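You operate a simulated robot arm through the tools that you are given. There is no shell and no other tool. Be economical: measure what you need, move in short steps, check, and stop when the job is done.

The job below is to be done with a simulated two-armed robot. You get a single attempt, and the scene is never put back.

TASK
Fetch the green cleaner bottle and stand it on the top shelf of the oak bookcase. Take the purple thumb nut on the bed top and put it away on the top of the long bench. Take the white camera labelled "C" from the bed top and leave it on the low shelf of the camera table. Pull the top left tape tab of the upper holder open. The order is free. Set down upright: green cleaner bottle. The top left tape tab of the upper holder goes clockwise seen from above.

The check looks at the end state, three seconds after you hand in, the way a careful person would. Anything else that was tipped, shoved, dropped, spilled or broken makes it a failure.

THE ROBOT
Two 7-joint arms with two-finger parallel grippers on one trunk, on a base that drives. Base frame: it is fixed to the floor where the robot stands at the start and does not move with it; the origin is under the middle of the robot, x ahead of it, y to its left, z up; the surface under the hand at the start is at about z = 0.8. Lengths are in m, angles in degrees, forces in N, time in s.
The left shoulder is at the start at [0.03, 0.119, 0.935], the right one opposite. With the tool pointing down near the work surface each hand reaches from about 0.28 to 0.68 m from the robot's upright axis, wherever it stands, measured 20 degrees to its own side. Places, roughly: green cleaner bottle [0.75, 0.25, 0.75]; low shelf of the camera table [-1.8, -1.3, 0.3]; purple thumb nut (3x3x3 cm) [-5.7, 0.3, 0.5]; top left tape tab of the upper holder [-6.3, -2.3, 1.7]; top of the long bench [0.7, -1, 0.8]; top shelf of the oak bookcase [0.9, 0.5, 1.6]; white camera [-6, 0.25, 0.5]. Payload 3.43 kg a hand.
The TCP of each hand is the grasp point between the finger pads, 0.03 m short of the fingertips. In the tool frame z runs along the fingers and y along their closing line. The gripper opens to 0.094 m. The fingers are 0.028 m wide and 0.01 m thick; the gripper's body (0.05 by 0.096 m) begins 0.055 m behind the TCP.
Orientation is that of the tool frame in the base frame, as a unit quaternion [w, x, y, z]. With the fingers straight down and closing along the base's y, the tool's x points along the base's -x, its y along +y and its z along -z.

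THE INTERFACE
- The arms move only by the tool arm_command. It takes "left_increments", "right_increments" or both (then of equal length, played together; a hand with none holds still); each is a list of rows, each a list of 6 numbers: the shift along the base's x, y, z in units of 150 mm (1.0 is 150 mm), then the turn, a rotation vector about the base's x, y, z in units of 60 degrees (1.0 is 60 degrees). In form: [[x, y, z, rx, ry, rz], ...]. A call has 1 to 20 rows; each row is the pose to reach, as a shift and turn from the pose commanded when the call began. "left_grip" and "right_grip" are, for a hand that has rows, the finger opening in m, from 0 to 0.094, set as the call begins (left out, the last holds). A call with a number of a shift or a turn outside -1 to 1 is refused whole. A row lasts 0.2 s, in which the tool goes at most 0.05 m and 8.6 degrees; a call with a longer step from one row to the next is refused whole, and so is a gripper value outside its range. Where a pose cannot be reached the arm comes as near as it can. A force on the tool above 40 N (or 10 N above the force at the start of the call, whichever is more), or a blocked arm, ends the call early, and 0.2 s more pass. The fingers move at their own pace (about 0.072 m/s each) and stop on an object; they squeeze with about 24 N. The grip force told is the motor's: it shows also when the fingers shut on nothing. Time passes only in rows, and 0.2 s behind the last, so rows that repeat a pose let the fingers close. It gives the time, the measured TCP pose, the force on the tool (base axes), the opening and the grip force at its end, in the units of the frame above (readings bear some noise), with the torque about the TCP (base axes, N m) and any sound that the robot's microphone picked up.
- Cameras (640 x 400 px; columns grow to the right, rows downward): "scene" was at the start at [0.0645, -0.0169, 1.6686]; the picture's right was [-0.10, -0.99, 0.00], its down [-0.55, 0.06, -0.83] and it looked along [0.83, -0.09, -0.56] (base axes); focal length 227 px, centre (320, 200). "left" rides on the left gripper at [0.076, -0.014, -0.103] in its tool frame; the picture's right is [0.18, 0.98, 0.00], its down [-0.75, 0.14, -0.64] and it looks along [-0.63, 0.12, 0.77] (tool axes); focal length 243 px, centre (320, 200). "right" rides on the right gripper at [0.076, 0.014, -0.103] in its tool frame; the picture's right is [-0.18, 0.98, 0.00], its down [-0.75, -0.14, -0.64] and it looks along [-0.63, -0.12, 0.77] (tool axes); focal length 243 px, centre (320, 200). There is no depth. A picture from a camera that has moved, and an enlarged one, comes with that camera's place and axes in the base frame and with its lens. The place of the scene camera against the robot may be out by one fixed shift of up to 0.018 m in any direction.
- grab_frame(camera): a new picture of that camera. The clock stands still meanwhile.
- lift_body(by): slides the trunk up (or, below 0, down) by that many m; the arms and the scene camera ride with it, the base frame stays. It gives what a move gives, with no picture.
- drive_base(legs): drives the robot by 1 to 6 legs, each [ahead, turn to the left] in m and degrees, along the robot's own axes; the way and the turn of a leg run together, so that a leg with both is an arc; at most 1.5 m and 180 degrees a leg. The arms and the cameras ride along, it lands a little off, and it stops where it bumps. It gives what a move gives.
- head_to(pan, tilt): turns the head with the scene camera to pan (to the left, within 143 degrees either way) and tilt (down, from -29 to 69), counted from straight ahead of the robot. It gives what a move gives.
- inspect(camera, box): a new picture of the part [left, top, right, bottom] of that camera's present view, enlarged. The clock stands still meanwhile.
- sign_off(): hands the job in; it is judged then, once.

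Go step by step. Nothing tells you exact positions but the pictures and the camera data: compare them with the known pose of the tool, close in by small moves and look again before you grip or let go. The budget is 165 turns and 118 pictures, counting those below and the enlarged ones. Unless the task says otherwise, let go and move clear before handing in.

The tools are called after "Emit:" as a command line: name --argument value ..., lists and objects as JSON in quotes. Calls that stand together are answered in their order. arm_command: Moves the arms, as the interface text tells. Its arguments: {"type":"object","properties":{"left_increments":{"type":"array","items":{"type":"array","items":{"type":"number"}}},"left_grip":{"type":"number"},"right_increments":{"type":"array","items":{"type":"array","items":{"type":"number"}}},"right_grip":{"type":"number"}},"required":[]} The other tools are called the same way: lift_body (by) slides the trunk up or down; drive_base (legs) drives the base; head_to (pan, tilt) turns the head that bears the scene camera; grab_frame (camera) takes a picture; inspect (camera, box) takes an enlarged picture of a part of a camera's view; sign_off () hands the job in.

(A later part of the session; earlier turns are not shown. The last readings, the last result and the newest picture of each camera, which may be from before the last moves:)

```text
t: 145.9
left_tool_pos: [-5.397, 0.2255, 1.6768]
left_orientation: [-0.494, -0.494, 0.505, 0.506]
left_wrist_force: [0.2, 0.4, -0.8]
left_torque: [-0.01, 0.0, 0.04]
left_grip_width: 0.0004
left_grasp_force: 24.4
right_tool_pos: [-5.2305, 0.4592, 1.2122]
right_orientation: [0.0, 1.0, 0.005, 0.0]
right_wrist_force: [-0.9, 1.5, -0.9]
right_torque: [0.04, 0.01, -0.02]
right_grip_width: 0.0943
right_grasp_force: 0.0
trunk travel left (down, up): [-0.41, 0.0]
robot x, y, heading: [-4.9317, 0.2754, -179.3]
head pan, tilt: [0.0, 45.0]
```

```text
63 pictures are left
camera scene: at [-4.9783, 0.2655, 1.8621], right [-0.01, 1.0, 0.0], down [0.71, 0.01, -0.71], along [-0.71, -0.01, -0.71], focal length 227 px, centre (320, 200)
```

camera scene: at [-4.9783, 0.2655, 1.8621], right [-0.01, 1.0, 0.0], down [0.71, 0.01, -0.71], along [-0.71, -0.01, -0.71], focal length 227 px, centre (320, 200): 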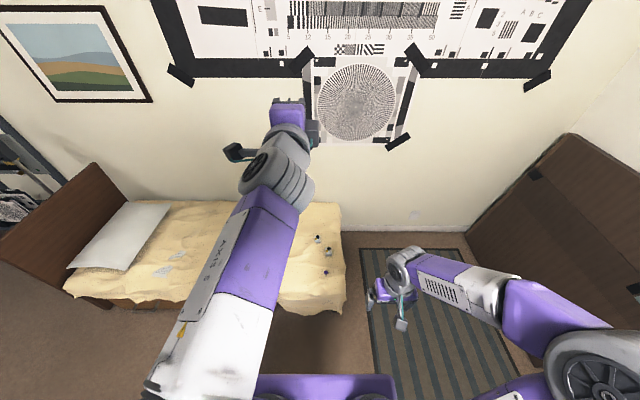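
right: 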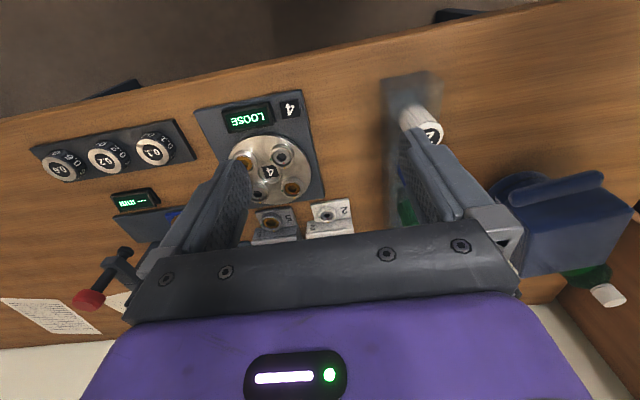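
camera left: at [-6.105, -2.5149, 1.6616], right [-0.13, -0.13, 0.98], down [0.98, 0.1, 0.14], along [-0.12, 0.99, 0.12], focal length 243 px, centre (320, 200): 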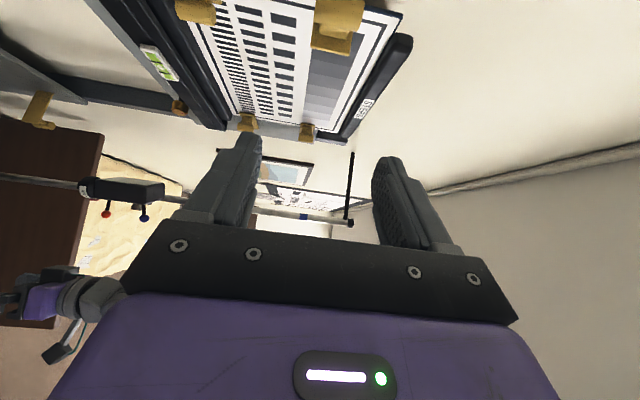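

Emit:
inspect --camera "scene" --box '[295, 225, 355, 285]'

```text
6.67 times, centred on (325, 255) of scene
camera zoom: at [-4.9783, 0.2655, 1.8621], right [-0.01, 1.0, 0.0], down [0.71, 0.01, -0.71], along [-0.71, -0.01, -0.71], focal length 1514 px, centre (287, -167)
```

zoom: 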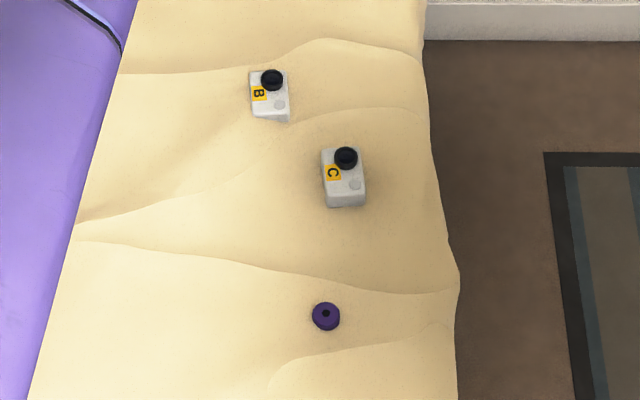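

Camera C is the nearer white one at about (−5.81, 0.31); nut at (−5.67, 0.29); B stays. I'll turn the left hand to point down, drive closer, lower the trunk and look.

Emit:
arm_command --left_increments '[[0.1, 0, -0.1, 0.072, -0.072, 0.072], [0.2, 0, -0.2, 0.144, -0.144, 0.144], [0.3, 0, -0.3, 0.216, -0.216, 0.216], [0.4, 0, -0.4, 0.289, -0.289, 0.289], [0.4, 0, -0.5, 0.361, -0.361, 0.361], [0.4, 0, -0.6, 0.433, -0.433, 0.433], [0.4, 0, -0.7, 0.505, -0.505, 0.505], [0.4, 0, -0.8, 0.577, -0.577, 0.577]]'

Emit:
arm_command --left_increments '[[0.0, -0.1, -0.1, 0.072, -0.072, 0.072], [0.0, -0.2, -0.2, 0.144, -0.144, 0.144], [0.0, -0.3, -0.3, 0.216, -0.216, 0.216], [0.0, -0.4, -0.4, 0.289, -0.289, 0.289], [0.0, -0.5, -0.5, 0.361, -0.361, 0.361], [0.0, -0.6, -0.6, 0.433, -0.433, 0.433], [0.0, -0.7, -0.7, 0.505, -0.505, 0.505], [0.0, -0.8, -0.8, 0.577, -0.577, 0.577], [0.0, -0.8, -0.8, 0.577, -0.577, 0.577]]'

Emit:
drive_base --legs '[[0.3, 0]]'

Emit:
lift_body --by -0.41

Emit:
grab_frame --camera "scene"

Emit:
grab_frame --camera "right"

```text
t: 147.7
left_tool_pos: [-5.3396, 0.2233, 1.5559]
left_orientation: [0.272, 0.865, -0.293, -0.303]
left_wrist_force: [-0.5, 0.1, 0.1]
left_torque: [0.0, -0.02, 0.01]
left_grip_width: 0.0
left_grasp_force: 24.4
right_tool_pos: [-5.2308, 0.459, 1.2121]
right_orientation: [0.0, 1.0, 0.005, 0.0]
right_wrist_force: [-0.1, -0.4, -0.2]
right_torque: [0.03, -0.02, -0.01]
right_grip_width: 0.094
right_grasp_force: 0.0
trunk travel left (down, up): [-0.41, 0.0]
robot x, y, heading: [-4.9349, 0.2732, -179.3]
head pan, tilt: [0.0, 45.0]
```

```text
t: 149.7
left_tool_pos: [-5.3371, 0.1043, 1.4345]
left_orientation: [0.001, 1.0, 0.0, -0.011]
left_wrist_force: [0.4, 0.1, 0.4]
left_torque: [0.0, -0.02, 0.01]
left_grip_width: 0.0002
left_grasp_force: 23.9
right_tool_pos: [-5.2295, 0.4598, 1.2125]
right_orientation: [0.0, 1.0, 0.006, 0.0]
right_wrist_force: [0.6, 0.5, 0.0]
right_torque: [0.0, -0.02, 0.0]
right_grip_width: 0.094
right_grasp_force: 0.0
trunk travel left (down, up): [-0.41, 0.0]
robot x, y, heading: [-4.9329, 0.2755, -179.4]
head pan, tilt: [0.0, 45.0]
```

```text
t: 151.7
left_tool_pos: [-5.6372, 0.103, 1.4347]
left_orientation: [0.0, 1.0, -0.001, -0.013]
left_wrist_force: [-0.1, -1.0, -0.1]
left_torque: [-0.01, -0.01, -0.02]
left_grip_width: 0.0
left_grasp_force: 23.8
right_tool_pos: [-5.5292, 0.4591, 1.2116]
right_orientation: [0.0, 1.0, 0.005, 0.0]
right_wrist_force: [0.1, 0.2, 0.6]
right_torque: [-0.01, -0.01, 0.01]
right_grip_width: 0.094
right_grasp_force: 0.0
trunk travel left (down, up): [-0.41, 0.0]
robot x, y, heading: [-5.2323, 0.2718, -179.8]
head pan, tilt: [0.0, 45.0]
```

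```text
refused: -0.41 is not a number from -0.4 to 0.4
```

```text
61 pictures are left
camera scene: at [-5.2771, 0.2634, 1.8621], right [-0.01, 1.0, 0.0], down [0.71, 0.0, -0.71], along [-0.71, 0.0, -0.71], focal length 227 px, centre (320, 200)
```

scene: 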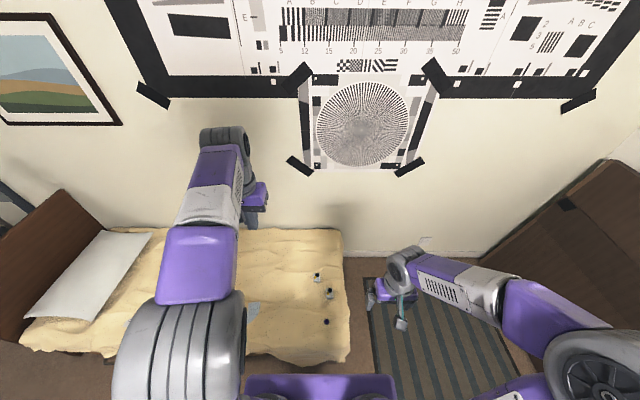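

```text
60 pictures are left
camera right: at [-5.4519, 0.4439, 1.313], right [-0.18, -0.98, 0.0], down [-0.75, 0.13, 0.64], along [-0.63, 0.11, -0.77], focal length 243 px, centre (320, 200)
```

right: 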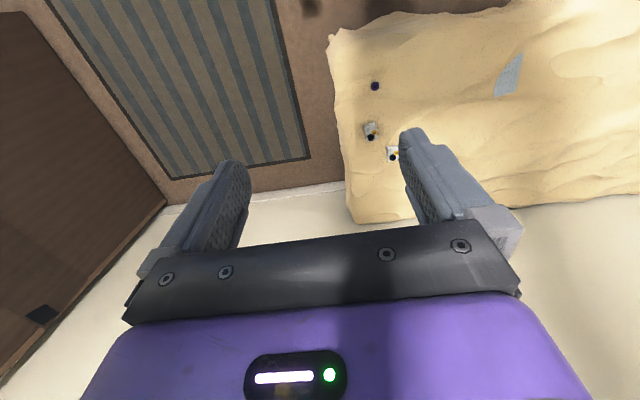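

Lower the trunk and bring the open right hand above camera C.

Emit:
lift_body --by -0.4

Emit:
arm_command --right_increments '[[-0.25, -0.15, 0, 0, 0, 0], [-0.5, -0.3, 0, 0, 0, 0], [-0.7, -0.5, 0, 0, 0, 0], [-0.85, -0.7, 0, 0, 0, 0], [-0.95, -0.9, 0, 0, 0, 0], [-0.95, -0.99, 0, 0, 0, 0], [-0.95, -0.99, 0, 0, 0, 0]]'

Emit:
grab_frame --camera "right"

Emit:
grab_frame --camera "scene"

```text
t: 155.6
left_tool_pos: [-5.6379, 0.1037, 1.0345]
left_orientation: [0.001, 1.0, 0.0, -0.011]
left_wrist_force: [0.5, 1.1, 0.1]
left_torque: [0.02, -0.03, 0.01]
left_grip_width: 0.0002
left_grasp_force: 23.7
right_tool_pos: [-5.5292, 0.4583, 0.8118]
right_orientation: [0.0, 1.0, 0.004, 0.0]
right_wrist_force: [0.7, -0.3, -0.6]
right_torque: [0.04, 0.0, 0.01]
right_grip_width: 0.094
right_grasp_force: 0.1
trunk travel left (down, up): [-0.01, 0.4]
robot x, y, heading: [-5.229, 0.2763, -179.5]
head pan, tilt: [0.0, 45.0]
```

```text
t: 157.2
left_tool_pos: [-5.6381, 0.1038, 1.0354]
left_orientation: [0.001, 1.0, 0.0, -0.012]
left_wrist_force: [1.2, -0.4, 0.2]
left_torque: [0.03, 0.01, 0.01]
left_grip_width: 0.0005
left_grasp_force: 24.1
right_tool_pos: [-5.6717, 0.3095, 0.8115]
right_orientation: [0.0, 1.0, 0.004, 0.0]
right_wrist_force: [0.1, 0.1, 0.5]
right_torque: [0.0, -0.03, 0.0]
right_grip_width: 0.094
right_grasp_force: 0.1
trunk travel left (down, up): [-0.01, 0.4]
robot x, y, heading: [-5.232, 0.2735, -179.4]
head pan, tilt: [0.0, 45.0]
```

```text
59 pictures are left
camera right: at [-5.595, 0.2952, 0.9125], right [-0.18, -0.98, 0.0], down [-0.75, 0.13, 0.64], along [-0.63, 0.11, -0.77], focal length 243 px, centre (320, 200)
```

right: 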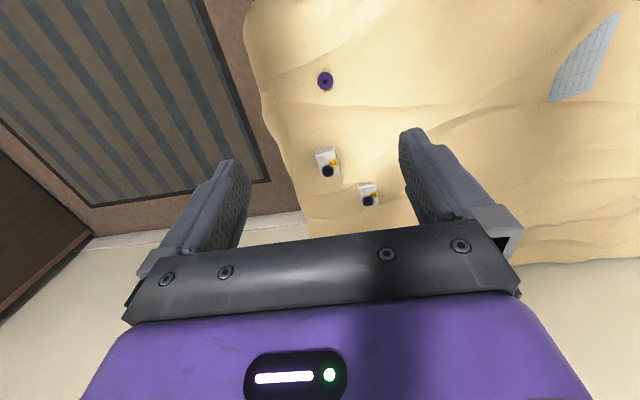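

```text
58 pictures are left
camera scene: at [-5.2775, 0.2635, 1.4621], right [-0.01, 1.0, 0.0], down [0.71, 0.0, -0.71], along [-0.71, 0.0, -0.71], focal length 227 px, centre (320, 200)
```

scene: 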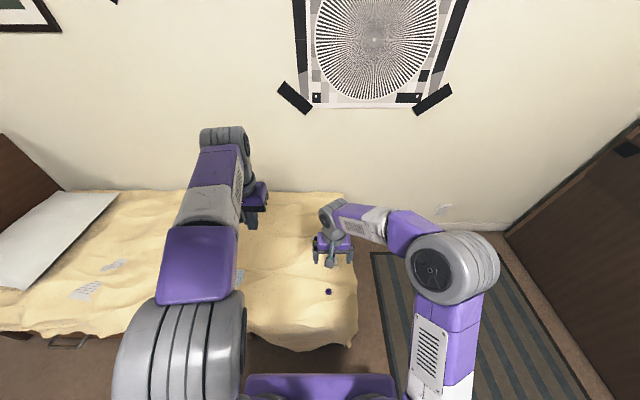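

Zooming in on C and its orientation.

Emit:
inspect --camera "right" --box '[280, 130, 400, 220]'

```text
4.44 times, centred on (340, 175) of right
camera zoom: at [-5.595, 0.2952, 0.9125], right [-0.18, -0.98, 0.0], down [-0.75, 0.13, 0.64], along [-0.63, 0.11, -0.77], focal length 1078 px, centre (231, 311)
```

zoom: 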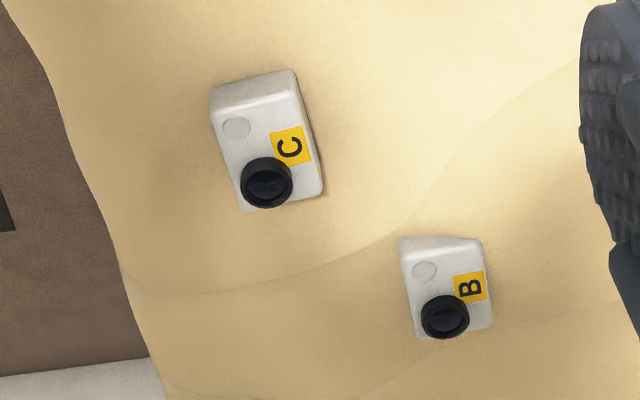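

C's long axis lies nearly along x, ~3.5 cm wide across y — matches the finger closing direction. Moving above it.

Emit:
arm_command --right_increments '[[-0.25, 0.02, -0.1, 0, 0, 0], [-0.5, 0.04, -0.25, 0, 0, 0], [-0.75, 0.063, -0.4, 0, 0, 0], [-0.98, 0.063, -0.55, 0, 0, 0], [-0.98, 0.063, -0.8, 0, 0, 0], [-0.98, 0.063, -0.87, 0, 0, 0], [-0.98, 0.063, -0.87, 0, 0, 0]]'

Emit:
grab_frame --camera "right"

Emit:
inspect --camera "scene" --box '[290, 200, 380, 300]'

```text
t: 158.8
left_tool_pos: [-5.6367, 0.1032, 1.0347]
left_orientation: [0.001, 1.0, -0.002, -0.012]
left_wrist_force: [-1.0, -1.0, -0.5]
left_torque: [-0.01, 0.01, 0.02]
left_grip_width: 0.0
left_grasp_force: 23.9
right_tool_pos: [-5.8178, 0.319, 0.6811]
right_orientation: [0.001, 1.0, 0.005, 0.0]
right_wrist_force: [0.5, -0.6, 0.5]
right_torque: [0.0, 0.01, 0.04]
right_grip_width: 0.0939
right_grasp_force: 0.0
trunk travel left (down, up): [-0.01, 0.4]
robot x, y, heading: [-5.2304, 0.2705, -179.9]
head pan, tilt: [0.0, 45.0]
```

```text
56 pictures are left
camera right: at [-5.7415, 0.3051, 0.7829], right [-0.18, -0.98, 0.0], down [-0.75, 0.13, 0.64], along [-0.63, 0.11, -0.77], focal length 243 px, centre (320, 200)
```

right: 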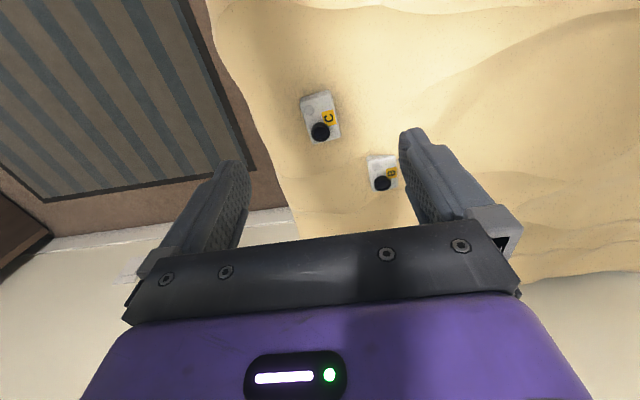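

```text
4.00 times, centred on (335, 250) of scene
camera zoom: at [-5.2775, 0.2634, 1.4621], right [-0.01, 1.0, 0.0], down [0.71, 0.0, -0.71], along [-0.71, 0.0, -0.71], focal length 908 px, centre (260, 0)
```

zoom: 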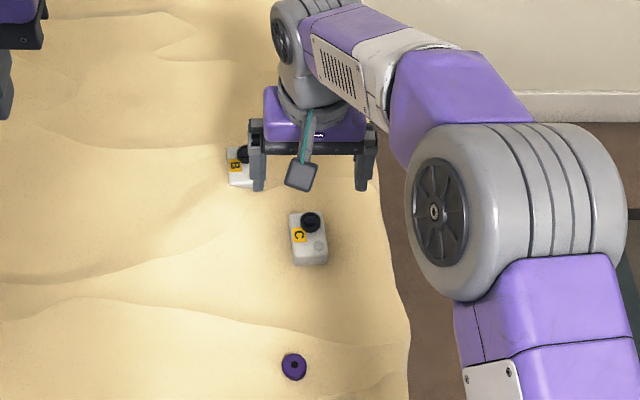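

Triangulation puts C at (−5.847, 0.322), top z≈0.49. Descend to 0.58 above it and re-check.

Emit:
arm_command --right_increments '[[-0.1, 0.02, -0.2, 0, 0, 0], [-0.19, 0.02, -0.45, 0, 0, 0], [-0.19, 0.02, -0.67, 0, 0, 0], [-0.19, 0.02, -0.67, 0, 0, 0]]'

Emit:
grab_frame --camera "right"

Emit:
inspect --camera "scene" --box '[290, 200, 380, 300]'

```text
t: 159.8
left_tool_pos: [-5.637, 0.1016, 1.0355]
left_orientation: [0.001, 1.0, -0.001, -0.012]
left_wrist_force: [0.0, 0.0, -0.4]
left_torque: [0.0, 0.01, -0.02]
left_grip_width: 0.0
left_grasp_force: 23.5
right_tool_pos: [-5.8469, 0.3227, 0.5812]
right_orientation: [0.0, 1.0, 0.005, 0.0]
right_wrist_force: [0.6, 0.6, 0.0]
right_torque: [-0.02, 0.02, 0.01]
right_grip_width: 0.0939
right_grasp_force: 0.0
trunk travel left (down, up): [-0.01, 0.4]
robot x, y, heading: [-5.2338, 0.2726, -179.7]
head pan, tilt: [0.0, 45.0]
```

```text
54 pictures are left
camera right: at [-5.7702, 0.3081, 0.6823], right [-0.18, -0.98, 0.0], down [-0.75, 0.13, 0.64], along [-0.63, 0.11, -0.77], focal length 243 px, centre (320, 200)
```

right: 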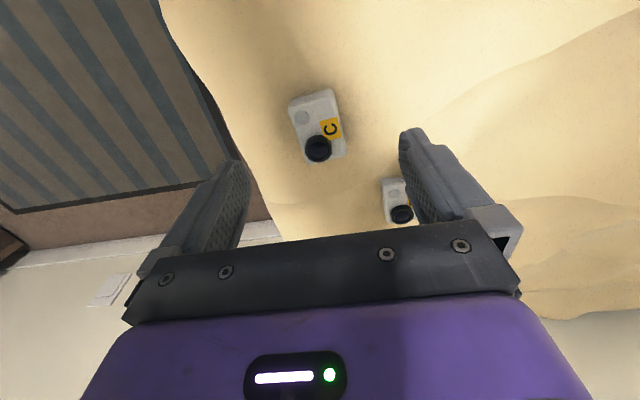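

```text
4.00 times, centred on (335, 250) of scene
camera zoom: at [-5.2775, 0.2634, 1.4621], right [-0.01, 1.0, 0.0], down [0.71, 0.0, -0.71], along [-0.71, 0.0, -0.71], focal length 908 px, centre (260, 0)
```

zoom: 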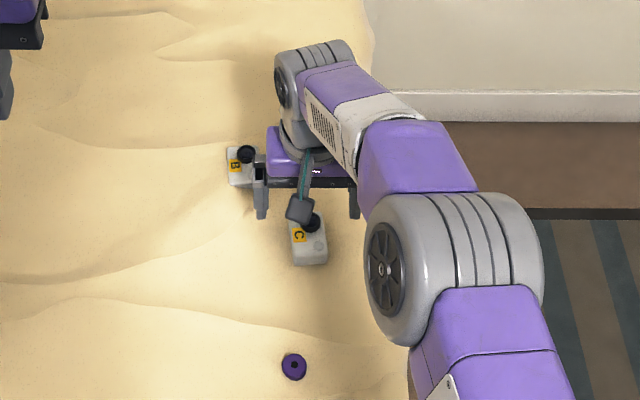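

Hand is centred over C (within ~7 mm in x). Descend so that fingertips reach z≈0.475.

Emit:
arm_command --right_increments '[[-0.047, 0, -0.2, 0, 0, 0], [-0.047, 0, -0.4, 0, 0, 0], [-0.047, 0, -0.5, 0, 0, 0], [-0.047, 0, -0.5, 0, 0, 0]]'

Emit:
grab_frame --camera "right"

Emit:
inspect --camera "scene" --box '[290, 210, 380, 280]'

```text
t: 160.8
left_tool_pos: [-5.6378, 0.1031, 1.0354]
left_orientation: [0.001, 1.0, -0.001, -0.012]
left_wrist_force: [0.1, 1.3, 0.0]
left_torque: [0.01, 0.01, -0.04]
left_grip_width: 0.0001
left_grasp_force: 23.7
right_tool_pos: [-5.8464, 0.3221, 0.5074]
right_orientation: [0.0, 1.0, 0.005, 0.0]
right_wrist_force: [-0.6, 0.4, 0.3]
right_torque: [0.0, -0.01, 0.0]
right_grip_width: 0.0941
right_grasp_force: 0.1
right hand out of reach, approached as far as the arm can: row 3, 4
trunk travel left (down, up): [-0.01, 0.4]
robot x, y, heading: [-5.2366, 0.2687, -179.7]
head pan, tilt: [0.0, 45.0]
```

```text
52 pictures are left
camera right: at [-5.7696, 0.309, 0.6092], right [-0.18, -0.98, 0.0], down [-0.76, 0.13, 0.64], along [-0.63, 0.11, -0.77], focal length 243 px, centre (320, 200)
```

right: 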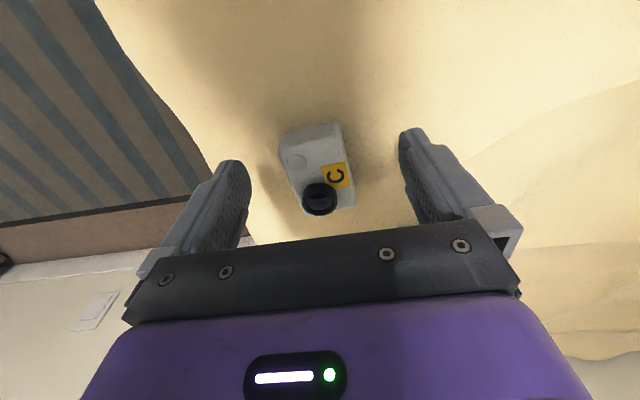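

```text
5.71 times, centred on (335, 245) of scene
camera zoom: at [-5.2775, 0.2634, 1.4621], right [-0.01, 1.0, 0.0], down [0.71, 0.0, -0.71], along [-0.71, 0.0, -0.71], focal length 1298 px, centre (234, -57)
```

zoom: 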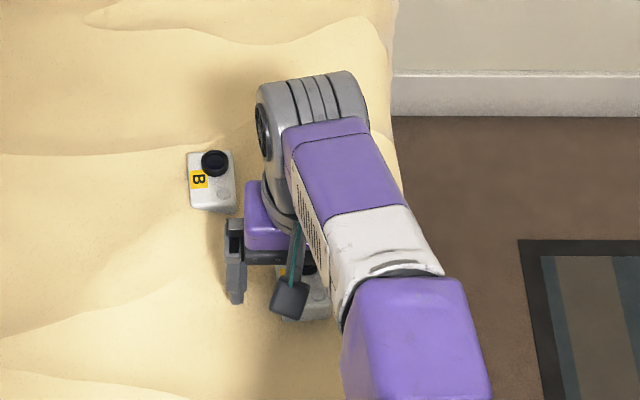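

C is centred but the arm is at its reach limit. Raise, pull back 6 cm, drive 6 cm closer, and come down again.

Emit:
arm_command --right_increments '[[0, 0, 0.25, 0, 0, 0], [0.1, 0, 0.45, 0, 0, 0], [0.4, 0, 0.45, 0, 0, 0], [0.4, 0, 0.45, 0, 0, 0]]'

Emit:
drive_base --legs '[[0.065, 0]]'

Emit:
lift_body --by -0.01

Emit:
grab_frame --camera "right"

```text
t: 161.8
left_tool_pos: [-5.6371, 0.1039, 1.0347]
left_orientation: [0.001, 1.0, -0.002, -0.012]
left_wrist_force: [-0.6, -0.8, 0.6]
left_torque: [-0.03, 0.03, 0.0]
left_grip_width: 0.0
left_grasp_force: 23.5
right_tool_pos: [-5.8553, 0.3057, 0.56]
right_orientation: [-0.001, 1.0, 0.005, 0.0]
right_wrist_force: [0.3, 0.5, -0.2]
right_torque: [-0.01, 0.03, -0.01]
right_grip_width: 0.0941
right_grasp_force: 0.0
right hand out of reach, approached as far as the arm can: row 1, 2, 3, 4
trunk travel left (down, up): [-0.01, 0.4]
robot x, y, heading: [-5.2306, 0.2723, -179.7]
head pan, tilt: [0.0, 45.0]
```

```text
t: 162.8
left_tool_pos: [-5.7037, 0.1025, 1.0341]
left_orientation: [0.001, 1.0, 0.0, -0.011]
left_wrist_force: [-0.8, -0.6, 0.3]
left_torque: [-0.02, -0.01, -0.02]
left_grip_width: 0.0
left_grasp_force: 24.1
right_tool_pos: [-5.9188, 0.3058, 0.56]
right_orientation: [0.001, 1.0, 0.004, 0.001]
right_wrist_force: [0.1, -0.6, 0.1]
right_torque: [-0.02, -0.02, 0.0]
right_grip_width: 0.094
right_grasp_force: 0.0
trunk travel left (down, up): [-0.01, 0.4]
robot x, y, heading: [-5.2985, 0.272, -179.5]
head pan, tilt: [0.0, 45.0]
```

```text
t: 163.3
left_tool_pos: [-5.7011, 0.1026, 1.0246]
left_orientation: [0.001, 1.0, -0.001, -0.012]
left_wrist_force: [-0.1, 0.7, -0.5]
left_torque: [-0.03, 0.03, 0.01]
left_grip_width: 0.0
left_grasp_force: 24.2
right_tool_pos: [-5.919, 0.3049, 0.5507]
right_orientation: [-0.001, 1.0, 0.004, 0.0]
right_wrist_force: [-0.4, -0.4, 0.5]
right_torque: [0.0, -0.01, 0.02]
right_grip_width: 0.0941
right_grasp_force: 0.0
trunk travel left (down, up): [0.0, 0.41]
robot x, y, heading: [-5.2966, 0.2701, -179.6]
head pan, tilt: [0.0, 45.0]
```

```text
50 pictures are left
camera right: at [-5.8435, 0.2913, 0.652], right [-0.18, -0.98, 0.0], down [-0.76, 0.13, 0.64], along [-0.63, 0.11, -0.77], focal length 243 px, centre (320, 200)
```

right: 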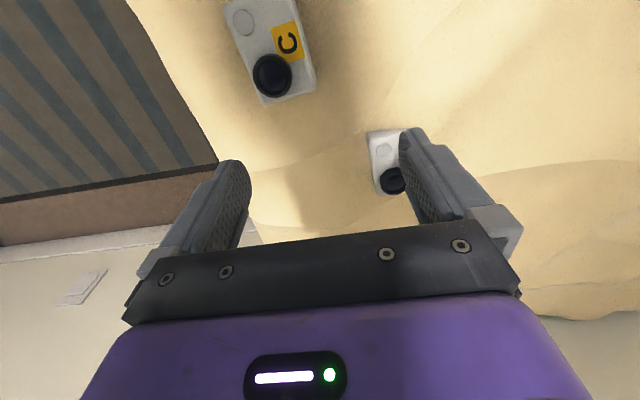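

The hand came out a bit off (singular near limit) but touched nothing. Raise and move back over C.

Emit:
arm_command --right_increments '[[0, 0, 0.2, 0, 0, 0], [0.1, 0.0, 0.33, 0, 0, 0], [0.3, 0.06, 0.33, 0, 0, 0], [0.43, 0.12, 0.33, 0, 0, 0], [0.43, 0.12, 0.33, 0, 0, 0]]'

Emit:
grab_frame --camera "right"

```text
t: 164.5
left_tool_pos: [-5.7021, 0.1024, 1.0249]
left_orientation: [0.001, 1.0, -0.001, -0.012]
left_wrist_force: [-0.7, -0.7, -0.5]
left_torque: [0.0, 0.01, 0.01]
left_grip_width: 0.0
left_grasp_force: 24.0
right_tool_pos: [-5.9272, 0.3073, 0.5875]
right_orientation: [0.0, 1.0, 0.005, 0.001]
right_wrist_force: [-0.3, -0.2, 1.0]
right_torque: [0.0, 0.02, -0.03]
right_grip_width: 0.094
right_grasp_force: 0.0
right hand out of reach, approached as far as the arm can: row 1, 2, 3, 4, 5
trunk travel left (down, up): [0.0, 0.41]
robot x, y, heading: [-5.2924, 0.273, -179.6]
head pan, tilt: [0.0, 45.0]
```

```text
49 pictures are left
camera right: at [-5.8509, 0.2937, 0.6898], right [-0.18, -0.98, 0.0], down [-0.76, 0.13, 0.64], along [-0.63, 0.11, -0.77], focal length 243 px, centre (320, 200)
```

right: 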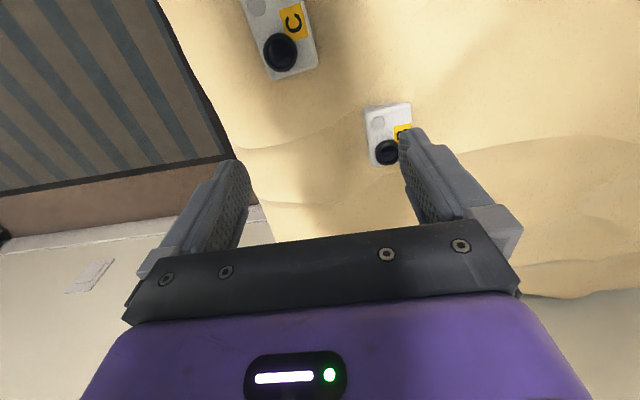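

The arm seems stuck near a joint limit; I'll lift it well up and back to recover a better configuration.

Emit:
arm_command --right_increments '[[0.1, 0.1, 0.25, 0, 0, 0], [0.2, 0.2, 0.5, 0, 0, 0], [0.4, 0.3, 0.7, 0, 0, 0], [0.6, 0.4, 0.85, 0, 0, 0], [0.8, 0.5, 1, 0, 0, 0], [1, 0.6, 1, 0, 0, 0], [1, 0.6, 1, 0, 0, 0], [1, 0.6, 1, 0, 0, 0]]'

Emit:
grab_frame --camera "scene"

```text
t: 166.3
left_tool_pos: [-5.7019, 0.102, 1.0246]
left_orientation: [0.001, 1.0, -0.002, -0.011]
left_wrist_force: [0.5, 0.1, 0.3]
left_torque: [0.06, 0.01, 0.02]
left_grip_width: 0.0002
left_grasp_force: 24.2
right_tool_pos: [-5.9405, 0.3736, 0.7548]
right_orientation: [0.0, 1.0, 0.004, 0.0]
right_wrist_force: [1.1, 0.2, -0.2]
right_torque: [0.03, 0.03, 0.03]
right_grip_width: 0.0939
right_grasp_force: 0.0
right hand out of reach, approached as far as the arm can: row 1, 2, 3, 4, 5, 6, 7, 8
trunk travel left (down, up): [0.0, 0.41]
robot x, y, heading: [-5.2969, 0.2727, -179.6]
head pan, tilt: [0.0, 45.0]
```

```text
48 pictures are left
camera scene: at [-5.3421, 0.263, 1.4521], right [-0.01, 1.0, 0.0], down [0.71, 0.0, -0.71], along [-0.71, 0.0, -0.71], focal length 227 px, centre (320, 200)
```

scene: 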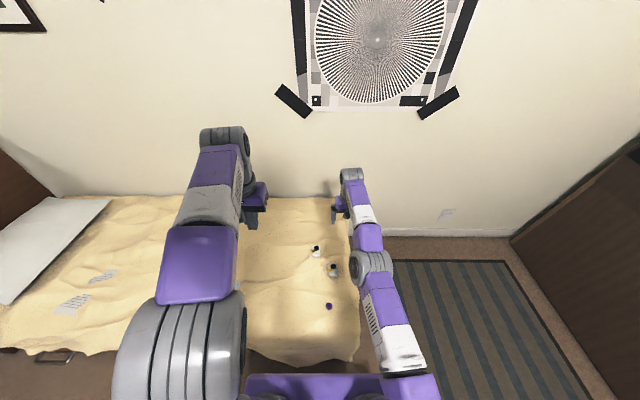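

The arm is stretched straight. I'll swing it outward sideways, then try pulling in.

Emit:
arm_command --right_increments '[[0.05, 0.2, 0, 0, 0, 0], [0.15, 0.4, 0.1, 0, 0, 0], [0.3, 0.6, 0.2, 0, 0, 0], [0.45, 0.8, 0.3, 0, 0, 0], [0.6, 1, 0.3, 0, 0, 0], [0.8, 1, 0.3, 0, 0, 0], [1, 1, 0.3, 0, 0, 0], [1, 1, 0.3, 0, 0, 0]]'

```text
t: 168.1
left_tool_pos: [-5.7015, 0.102, 1.0255]
left_orientation: [0.001, 1.0, -0.001, -0.012]
left_wrist_force: [0.2, 0.4, 0.2]
left_torque: [0.02, 0.01, -0.02]
left_grip_width: 0.0
left_grasp_force: 23.9
right_tool_pos: [-5.9242, 0.5412, 0.8273]
right_orientation: [0.001, 1.0, 0.004, 0.001]
right_wrist_force: [-0.7, -0.8, -1.0]
right_torque: [0.02, 0.01, 0.0]
right_grip_width: 0.0939
right_grasp_force: 0.1
right hand out of reach, approached as far as the arm can: row 1, 2, 3, 4, 5, 6, 7, 8
trunk travel left (down, up): [0.0, 0.41]
robot x, y, heading: [-5.2948, 0.272, -179.5]
head pan, tilt: [0.0, 45.0]
```

Still stretched; give the solver a long sustained pull-in.

Emit:
arm_command --right_increments '[[0.3, 0, 0, 0, 0, 0], [0.6, 0, 0, 0.1, 0.1, 0], [0.9, 0, 0, 0.1, 0.2, 0], [1, 0, 0, 0, 0.3, 0], [1, 0, 0, 0, 0.4, 0], [1, 0, 0, 0, 0.5, 0], [1, 0, 0, 0, 0.5, 0], [1, 0, 0, 0, 0.5, 0], [1, 0, 0, 0, 0.5, 0], [1, 0, 0, 0, 0.4, 0], [1, 0, 0, 0, 0.3, 0], [1, 0, 0, 0, 0.2, 0], [1, 0, 0, 0, 0.1, 0], [1, 0, 0, 0, 0, 0], [1, 0, 0, 0, 0, 0], [1, 0, 0, 0, 0, 0], [1, 0, 0, 0, 0, 0], [1, 0, 0, 0, 0, 0]]'

Emit:
inspect --camera "scene" --box '[280, 140, 480, 400]'

```text
t: 171.9
left_tool_pos: [-5.7008, 0.1027, 1.0247]
left_orientation: [0.001, 1.0, -0.001, -0.012]
left_wrist_force: [0.1, 0.0, 0.0]
left_torque: [-0.03, -0.01, 0.0]
left_grip_width: 0.0001
left_grasp_force: 23.7
right_tool_pos: [-5.9065, 0.5681, 0.8672]
right_orientation: [-0.001, 1.0, 0.005, 0.001]
right_wrist_force: [0.1, 0.5, -1.1]
right_torque: [0.01, -0.03, -0.01]
right_grip_width: 0.094
right_grasp_force: 0.1
right hand out of reach, approached as far as the arm can: row 1, 2, 3, 4, 5, 6, 7, 8, 9, 10, 11, 12, 13, 14, 15, 16, 17, 18
trunk travel left (down, up): [0.0, 0.41]
robot x, y, heading: [-5.298, 0.2698, -179.5]
head pan, tilt: [0.0, 45.0]
```

```text
1.54 times, centred on (380, 270) of scene
camera zoom: at [-5.3422, 0.263, 1.4521], right [-0.01, 1.0, 0.0], down [0.71, 0.0, -0.71], along [-0.71, 0.0, -0.71], focal length 349 px, centre (228, 92)
```

zoom: 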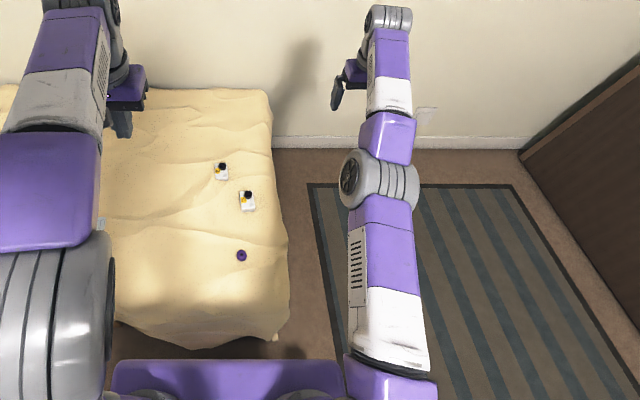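

The arm is exactly straight; motions up/outward can't bend the elbow. I'll try the opposite tangential direction (down, over the free floor beyond the bed's foot).

Emit:
arm_command --right_increments '[[0, 0.1, -0.15, 0, 0, 0], [0.05, 0.1, -0.3, 0, 0, 0], [0.1, 0.1, -0.45, 0, 0, 0], [0.2, 0.1, -0.6, 0, 0, 0], [0.3, 0.1, -0.75, 0, 0, 0], [0.45, 0.1, -0.9, 0, 0, 0], [0.6, 0.1, -1, 0, 0, 0], [0.8, 0.1, -1, 0, 0, 0], [0.8, 0.1, -1, 0, 0, 0]]'

```text
t: 173.9
left_tool_pos: [-5.7011, 0.1025, 1.0242]
left_orientation: [0.001, 1.0, -0.001, -0.012]
left_wrist_force: [-0.8, -0.1, -0.5]
left_torque: [-0.03, 0.04, 0.01]
left_grip_width: 0.0
left_grasp_force: 24.0
right_tool_pos: [-5.9214, 0.6186, 0.7327]
right_orientation: [0.0, 1.0, 0.004, 0.0]
right_wrist_force: [-0.3, 0.0, -0.4]
right_torque: [-0.01, -0.02, -0.02]
right_grip_width: 0.094
right_grasp_force: 0.1
right hand out of reach, approached as far as the arm can: row 1, 2, 3, 4, 5, 6, 7, 8, 9
trunk travel left (down, up): [0.0, 0.41]
robot x, y, heading: [-5.3001, 0.2726, -179.6]
head pan, tilt: [0.0, 45.0]
```

Testing what the arm can still do: pitch the tool outward in place.

Emit:
arm_command --right_increments '[[0, 0, 0.05, 0, 0.14, 0], [0, 0, 0.1, 0, 0.28, 0], [0, 0, 0.2, 0, 0.42, 0], [0, 0, 0.2, 0, 0.56, 0], [0, 0, 0.2, 0, 0.7, 0], [0, 0, 0.2, 0, 0.84, 0], [0, 0, 0.2, 0, 0.95, 0], [0, 0, 0.2, 0, 0.95, 0]]'

Emit:
arm_command --right_increments '[[0.3, 0, 0, 0, 0, 0], [0.6, 0, 0, 0, 0, 0], [0.9, 0, 0, 0, 0, 0], [0.9, 0, 0, 0, 0, 0]]'

Emit:
grab_frame --camera "scene"

```text
t: 175.7
left_tool_pos: [-5.7022, 0.1026, 1.0252]
left_orientation: [0.001, 1.0, -0.001, -0.012]
left_wrist_force: [0.5, -0.4, -0.1]
left_torque: [0.0, -0.01, 0.03]
left_grip_width: 0.0004
left_grasp_force: 23.7
right_tool_pos: [-6.0692, 0.6888, 0.7718]
right_orientation: [-0.002, 0.878, 0.004, -0.478]
right_wrist_force: [0.6, -0.1, 1.1]
right_torque: [0.01, 0.0, 0.01]
right_grip_width: 0.0941
right_grasp_force: 0.1
right hand out of reach, approached as far as the arm can: row 1, 2, 3, 4, 5, 6, 7, 8
trunk travel left (down, up): [0.0, 0.41]
robot x, y, heading: [-5.298, 0.2708, -179.5]
head pan, tilt: [0.0, 45.0]
```

```text
t: 176.7
left_tool_pos: [-5.7021, 0.1025, 1.0249]
left_orientation: [0.001, 1.0, -0.001, -0.011]
left_wrist_force: [-0.1, 0.4, -0.2]
left_torque: [0.03, -0.01, 0.01]
left_grip_width: 0.0
left_grasp_force: 23.8
right_tool_pos: [-5.9387, 0.6872, 0.7721]
right_orientation: [-0.003, 0.878, 0.003, -0.478]
right_wrist_force: [0.5, 0.5, 0.1]
right_torque: [-0.02, 0.04, -0.02]
right_grip_width: 0.0941
right_grasp_force: 0.0
right hand out of reach, approached as far as the arm can: row 1
trunk travel left (down, up): [0.0, 0.41]
robot x, y, heading: [-5.2958, 0.2743, -179.4]
head pan, tilt: [0.0, 45.0]
```

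```text
46 pictures are left
camera scene: at [-5.3421, 0.2629, 1.4521], right [-0.01, 1.0, 0.0], down [0.71, 0.0, -0.71], along [-0.71, 0.0, -0.71], focal length 227 px, centre (320, 200)
```

scene: 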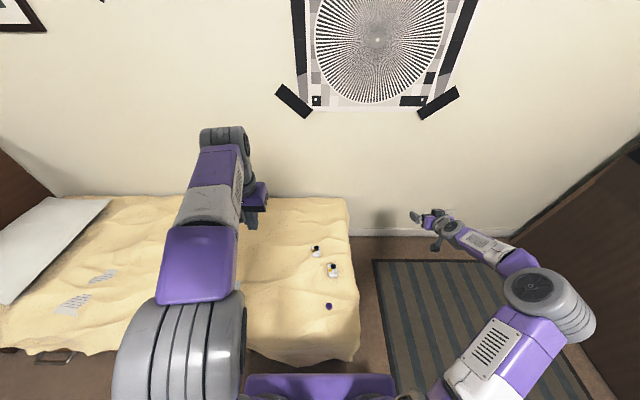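

Unstuck — the elbow bends again. Restore the tool-down pose closer to the robot.

Emit:
arm_command --right_increments '[[0.25, -0.1, 0.05, 0, -0.13, 0], [0.5, -0.2, 0.1, 0, -0.26, 0], [0.75, -0.3, 0.15, 0, -0.4, 0], [0.9, -0.4, 0.2, 0, -0.53, 0], [1, -0.55, 0.2, 0, -0.66, 0], [1, -0.7, 0.2, 0, -0.8, 0], [1, -0.8, 0.2, 0, -0.95, 0], [1, -0.8, 0.2, 0, -0.95, 0]]'

Emit:
grab_frame --camera "right"

```text
refused: row 7 steps farther than a row can; nothing moved
```

```text
45 pictures are left
camera right: at [-5.8103, 0.6737, 0.762], right [-0.1, -0.98, 0.15], down [0.13, 0.13, 0.98], along [-0.99, 0.11, 0.11], focal length 243 px, centre (320, 200)
```

right: 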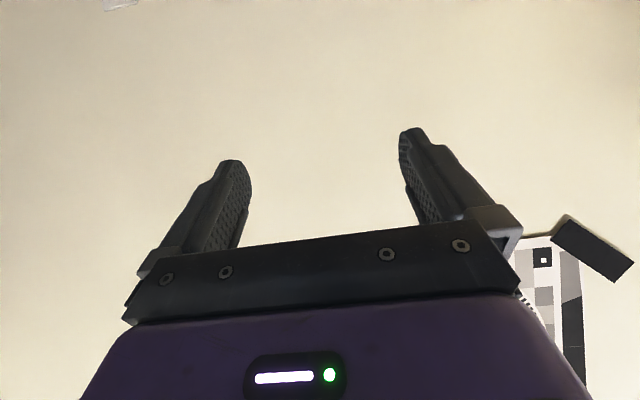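

Emit:
arm_command --right_increments '[[0.25, -0.1, 0.05, 0, -0.13, 0], [0.5, -0.2, 0.1, 0, -0.26, 0], [0.75, -0.3, 0.15, 0, -0.39, 0], [0.9, -0.4, 0.2, 0, -0.52, 0], [1, -0.55, 0.2, 0, -0.65, 0], [1, -0.7, 0.2, 0, -0.78, 0], [1, -0.8, 0.2, 0, -0.88, 0], [1, -0.9, 0.2, 0, -0.95, 0], [1, -0.9, 0.2, 0, -0.95, 0]]'

```text
t: 178.7
left_tool_pos: [-5.7013, 0.1028, 1.0251]
left_orientation: [0.0, 1.0, -0.001, -0.012]
left_wrist_force: [0.9, 0.4, -0.7]
left_torque: [-0.01, -0.01, -0.05]
left_grip_width: 0.0004
left_grasp_force: 24.4
right_tool_pos: [-5.7888, 0.5523, 0.8]
right_orientation: [0.0, 1.0, 0.005, 0.001]
right_wrist_force: [0.6, 0.1, 0.0]
right_torque: [-0.04, -0.02, 0.01]
right_grip_width: 0.0939
right_grasp_force: 0.1
trunk travel left (down, up): [0.0, 0.41]
robot x, y, heading: [-5.2997, 0.2724, -179.6]
head pan, tilt: [0.0, 45.0]
```

Emit:
arm_command --right_increments '[[-0.05, -0.25, -0.1, 0, 0, 0], [-0.1, -0.5, -0.2, 0, 0, 0], [-0.2, -0.75, -0.3, 0, 0, 0], [-0.3, -1, -0.4, 0, 0, 0], [-0.3, -1, -0.4, 0, 0, 0]]'

Emit:
arm_command --right_increments '[[-0.05, -0.2, -0.2, 0, 0, 0], [-0.1, -0.4, -0.45, 0, 0, 0], [-0.12, -0.53, -0.7, 0, 0, 0], [-0.12, -0.53, -0.9, 0, 0, 0], [-0.12, -0.53, -0.9, 0, 0, 0]]'

Emit:
grab_frame --camera "right"

```text
t: 179.9
left_tool_pos: [-5.702, 0.1035, 1.0259]
left_orientation: [0.001, 1.0, -0.001, -0.011]
left_wrist_force: [0.3, 0.1, 0.2]
left_torque: [0.05, -0.04, -0.01]
left_grip_width: 0.0001
left_grasp_force: 23.9
right_tool_pos: [-5.8334, 0.4007, 0.7392]
right_orientation: [0.001, 1.0, 0.004, 0.0]
right_wrist_force: [0.1, -0.6, -0.9]
right_torque: [-0.03, -0.01, 0.01]
right_grip_width: 0.0938
right_grasp_force: 0.1
trunk travel left (down, up): [0.0, 0.41]
robot x, y, heading: [-5.2963, 0.2651, -179.2]
head pan, tilt: [0.0, 45.0]
```

```text
t: 181.1
left_tool_pos: [-5.7017, 0.1019, 1.0249]
left_orientation: [0.001, 1.0, -0.001, -0.013]
left_wrist_force: [0.0, 0.2, 0.5]
left_torque: [-0.02, 0.0, -0.02]
left_grip_width: 0.0003
left_grasp_force: 24.2
right_tool_pos: [-5.8512, 0.3217, 0.6049]
right_orientation: [-0.001, 1.0, 0.004, -0.001]
right_wrist_force: [0.5, -0.5, -0.2]
right_torque: [0.01, 0.01, -0.01]
right_grip_width: 0.094
right_grasp_force: 0.1
trunk travel left (down, up): [0.0, 0.41]
robot x, y, heading: [-5.2968, 0.2738, -179.4]
head pan, tilt: [0.0, 45.0]
```

```text
44 pictures are left
camera right: at [-5.7748, 0.3079, 0.706], right [-0.18, -0.98, 0.0], down [-0.75, 0.13, 0.64], along [-0.63, 0.11, -0.77], focal length 243 px, centre (320, 200)
```

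right: 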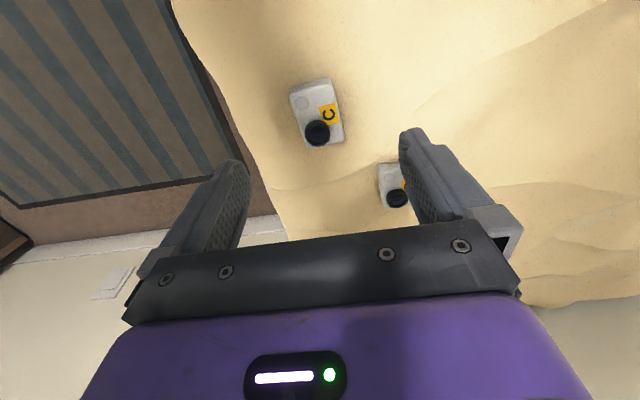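

C is undisturbed and centred. Descend to z 0.50.

Emit:
arm_command --right_increments '[[0, 0.01, -0.25, 0, 0, 0], [0, 0.01, -0.5, 0, 0, 0], [-0.02, 0.01, -0.7, 0, 0, 0], [-0.02, 0.01, -0.7, 0, 0, 0]]'

Emit:
grab_frame --camera "right"

```text
t: 182.1
left_tool_pos: [-5.7023, 0.1026, 1.0248]
left_orientation: [0.001, 1.0, -0.001, -0.012]
left_wrist_force: [0.3, 0.5, 0.2]
left_torque: [-0.01, 0.02, -0.03]
left_grip_width: 0.0001
left_grasp_force: 24.2
right_tool_pos: [-5.8554, 0.324, 0.4999]
right_orientation: [-0.001, 1.0, 0.004, 0.0]
right_wrist_force: [-0.1, 0.4, 0.2]
right_torque: [0.0, 0.01, -0.02]
right_grip_width: 0.0941
right_grasp_force: 0.0
trunk travel left (down, up): [0.0, 0.41]
robot x, y, heading: [-5.2976, 0.268, -180.0]
head pan, tilt: [0.0, 45.0]
```

```text
43 pictures are left
camera right: at [-5.7788, 0.3096, 0.6013], right [-0.18, -0.98, 0.0], down [-0.76, 0.13, 0.64], along [-0.63, 0.11, -0.77], focal length 243 px, centre (320, 200)
```

right: 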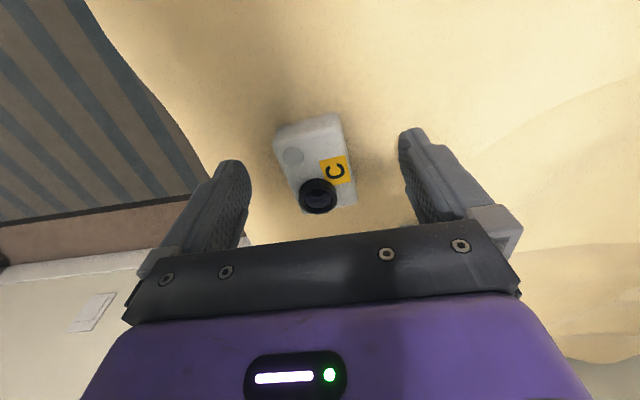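

C's top seems at z≈0.477, so I need to go lower: step down watching force.

Emit:
arm_command --right_increments '[[0, 0.01, -0.1, 0, 0, 0], [0, 0.01, -0.17, 0, 0, 0], [0, 0.01, -0.17, 0, 0, 0]]'

Emit:
grab_frame --camera "right"

```text
t: 182.9
left_tool_pos: [-5.7003, 0.1019, 1.0252]
left_orientation: [0.001, 1.0, -0.001, -0.013]
left_wrist_force: [0.2, -0.8, 0.1]
left_torque: [0.0, -0.02, 0.02]
left_grip_width: 0.0
left_grasp_force: 24.0
right_tool_pos: [-5.8574, 0.3243, 0.4789]
right_orientation: [-0.001, 1.0, 0.004, 0.0]
right_wrist_force: [6.9, 0.0, 18.1]
right_torque: [0.39, -0.45, -0.28]
right_grip_width: 0.0936
right_grasp_force: 0.2
trunk travel left (down, up): [0.0, 0.41]
robot x, y, heading: [-5.2951, 0.2704, -179.8]
head pan, tilt: [0.0, 45.0]
stopped in row 3 (right hand): the force on the tool passed its limit at 44 N (the readings are from after the stop); the commanded pose is now the measured one
```

```text
42 pictures are left
camera right: at [-5.7795, 0.31, 0.5813], right [-0.18, -0.98, 0.0], down [-0.75, 0.14, 0.64], along [-0.63, 0.11, -0.77], focal length 243 px, centre (320, 200)
```

right: 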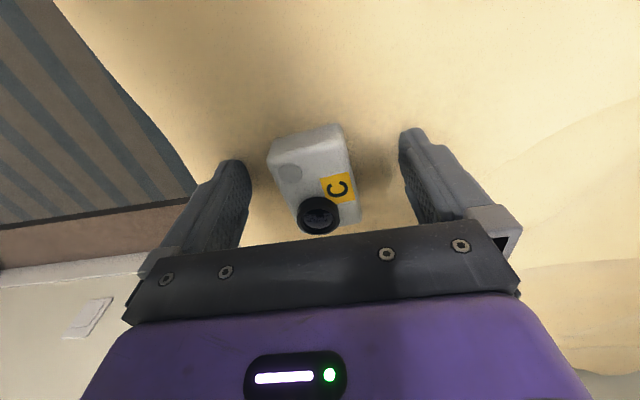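

Fingertips touched the blanket. Raise 4 mm and close on C, then lift.

Emit:
arm_command --right_increments '[[0, 0, 0.03, 0, 0, 0], [0, 0, 0.03, 0, 0, 0]]'

Emit:
arm_command --right_increments '[[0, 0, 0, 0, 0, 0], [0, 0, 0, 0, 0, 0], [0, 0, 0, 0, 0, 0], [0, 0, 0, 0, 0, 0], [0, 0, 0, 0, 0, 0]]' --right_grip 0.0

Emit:
arm_command --right_increments '[[0.05, 0, 0.2, 0, 0, 0], [0.1, 0, 0.45, 0, 0, 0], [0.2, 0, 0.7, 0, 0, 0], [0.3, 0.1, 0.95, 0, 0, 0], [0.3, 0.1, 0.95, 0, 0, 0]]'

Emit:
grab_frame --camera "right"

```text
t: 183.5
left_tool_pos: [-5.7016, 0.1033, 1.0243]
left_orientation: [0.001, 1.0, -0.001, -0.013]
left_wrist_force: [0.0, 0.5, -0.5]
left_torque: [0.01, 0.04, -0.02]
left_grip_width: 0.0
left_grasp_force: 24.2
right_tool_pos: [-5.8558, 0.325, 0.4809]
right_orientation: [0.0, 1.0, 0.005, 0.0]
right_wrist_force: [0.4, 0.2, 0.2]
right_torque: [0.01, -0.01, 0.02]
right_grip_width: 0.0938
right_grasp_force: 0.1
trunk travel left (down, up): [0.0, 0.41]
robot x, y, heading: [-5.2968, 0.2691, -179.6]
head pan, tilt: [0.0, 45.0]
```

```text
t: 184.7
left_tool_pos: [-5.7018, 0.1027, 1.0244]
left_orientation: [0.001, 1.0, -0.001, -0.012]
left_wrist_force: [-0.5, 0.1, 0.6]
left_torque: [0.02, -0.02, 0.02]
left_grip_width: 0.0001
left_grasp_force: 24.2
right_tool_pos: [-5.8561, 0.3246, 0.4826]
right_orientation: [0.0, 1.0, 0.004, -0.002]
right_wrist_force: [-0.6, 1.1, 0.2]
right_torque: [0.01, 0.03, -0.01]
right_grip_width: 0.0411
right_grasp_force: 24.4
trunk travel left (down, up): [0.0, 0.41]
robot x, y, heading: [-5.2939, 0.2692, -179.6]
head pan, tilt: [0.0, 45.0]
```

```text
t: 185.9
left_tool_pos: [-5.7026, 0.1019, 1.0254]
left_orientation: [0.001, 1.0, -0.001, -0.013]
left_wrist_force: [-0.6, 0.3, -0.8]
left_torque: [0.0, 0.01, -0.01]
left_grip_width: 0.0
left_grasp_force: 24.3
right_tool_pos: [-5.8112, 0.3392, 0.6253]
right_orientation: [0.0, 1.0, 0.004, 0.001]
right_wrist_force: [0.7, 0.3, -0.4]
right_torque: [-0.01, 0.0, -0.01]
right_grip_width: 0.0413
right_grasp_force: 23.7
trunk travel left (down, up): [0.0, 0.41]
robot x, y, heading: [-5.2942, 0.274, -180.1]
head pan, tilt: [0.0, 45.0]
```

```text
41 pictures are left
camera right: at [-5.7343, 0.3259, 0.7255], right [-0.18, -0.98, 0.0], down [-0.75, 0.13, 0.64], along [-0.63, 0.11, -0.77], focal length 243 px, centre (320, 200)
```

right: 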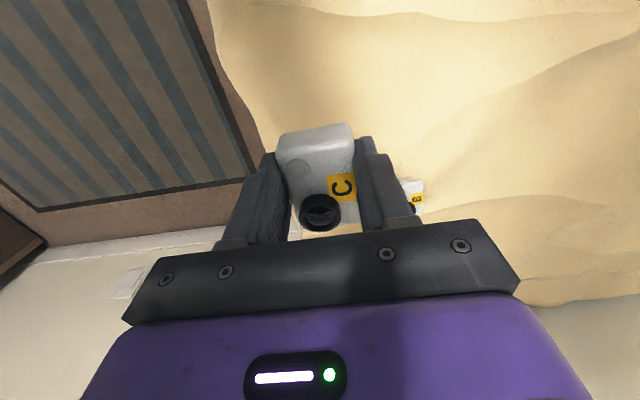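

C is in the right hand. Now move the right hand aside and bring the opened left hand over the nut (≈(−5.70, 0.305)).

Emit:
arm_command --left_increments '[[0, 0.16, -0.16, 0, 0, 0], [0, 0.32, -0.32, 0, 0, 0], [0, 0.5, -0.5, 0, 0, 0], [0, 0.67, -0.67, 0, 0, 0], [0, 0.84, -0.84, 0, 0, 0], [0, 1, -1, 0, 0, 0]]' --left_grip 0.08 --right_increments '[[0.05, 0.16, 0.16, 0, 0, 0], [0.1, 0.32, 0.32, 0, 0, 0], [0.15, 0.5, 0.5, 0, 0, 0], [0.2, 0.67, 0.67, 0, 0, 0], [0.25, 0.84, 0.84, 0, 0, 0], [0.3, 1, 1, 0, 0, 0]]'

Emit:
arm_command --left_increments '[[0, 0.1, -0.25, 0, 0, 0], [0, 0.2, -0.5, 0, 0, 0], [0, 0.35, -0.75, 0, 0, 0], [0, 0.35, -1, 0, 0, 0], [0, 0.35, -1, 0, 0, 0]]' --right_increments '[[0.0, 0.2, 0, 0, 0, 0], [0, 0.4, 0, 0, 0, 0], [0, 0.5, 0, 0, 0, 0], [0, 0.5, 0, 0, 0, 0], [0, 0.5, 0, 0, 0, 0]]'

Emit:
grab_frame --camera "left"

```text
t: 187.3
left_tool_pos: [-5.7011, 0.2542, 0.874]
left_orientation: [0.002, 1.0, -0.001, -0.012]
left_wrist_force: [0.6, 0.4, -0.2]
left_torque: [0.02, 0.04, 0.0]
left_grip_width: 0.0798
left_grasp_force: 0.1
right_tool_pos: [-5.765, 0.4892, 0.7734]
right_orientation: [0.0, 1.0, 0.004, 0.0]
right_wrist_force: [0.3, 0.0, -1.5]
right_torque: [0.01, 0.0, 0.0]
right_grip_width: 0.0412
right_grasp_force: 24.1
trunk travel left (down, up): [0.0, 0.41]
robot x, y, heading: [-5.2948, 0.2714, -179.3]
head pan, tilt: [0.0, 45.0]
```

```text
t: 188.5
left_tool_pos: [-5.7026, 0.3057, 0.7245]
left_orientation: [0.001, 1.0, -0.001, -0.012]
left_wrist_force: [0.8, 0.3, -0.1]
left_torque: [0.0, 0.0, 0.01]
left_grip_width: 0.08
left_grasp_force: 0.0
right_tool_pos: [-5.7667, 0.5635, 0.7753]
right_orientation: [-0.001, 1.0, 0.005, -0.001]
right_wrist_force: [-0.3, 0.3, -1.0]
right_torque: [-0.02, -0.06, 0.01]
right_grip_width: 0.0417
right_grasp_force: 24.7
trunk travel left (down, up): [0.0, 0.41]
robot x, y, heading: [-5.2982, 0.2698, -179.5]
head pan, tilt: [0.0, 45.0]
```

```text
40 pictures are left
camera left: at [-5.6231, 0.3205, 0.8265], right [0.18, -0.98, 0.0], down [-0.74, -0.14, 0.66], along [-0.65, -0.12, -0.75], focal length 243 px, centre (320, 200)
```

left: 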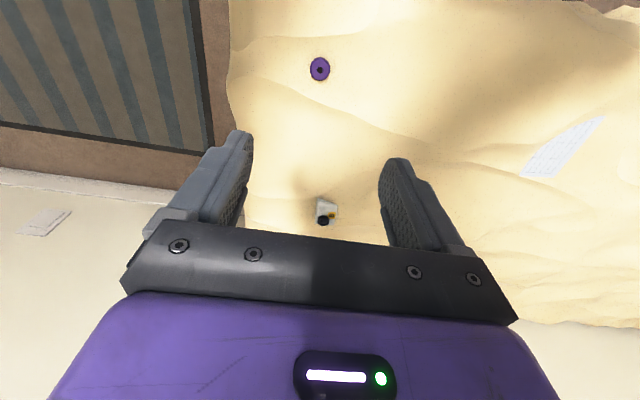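

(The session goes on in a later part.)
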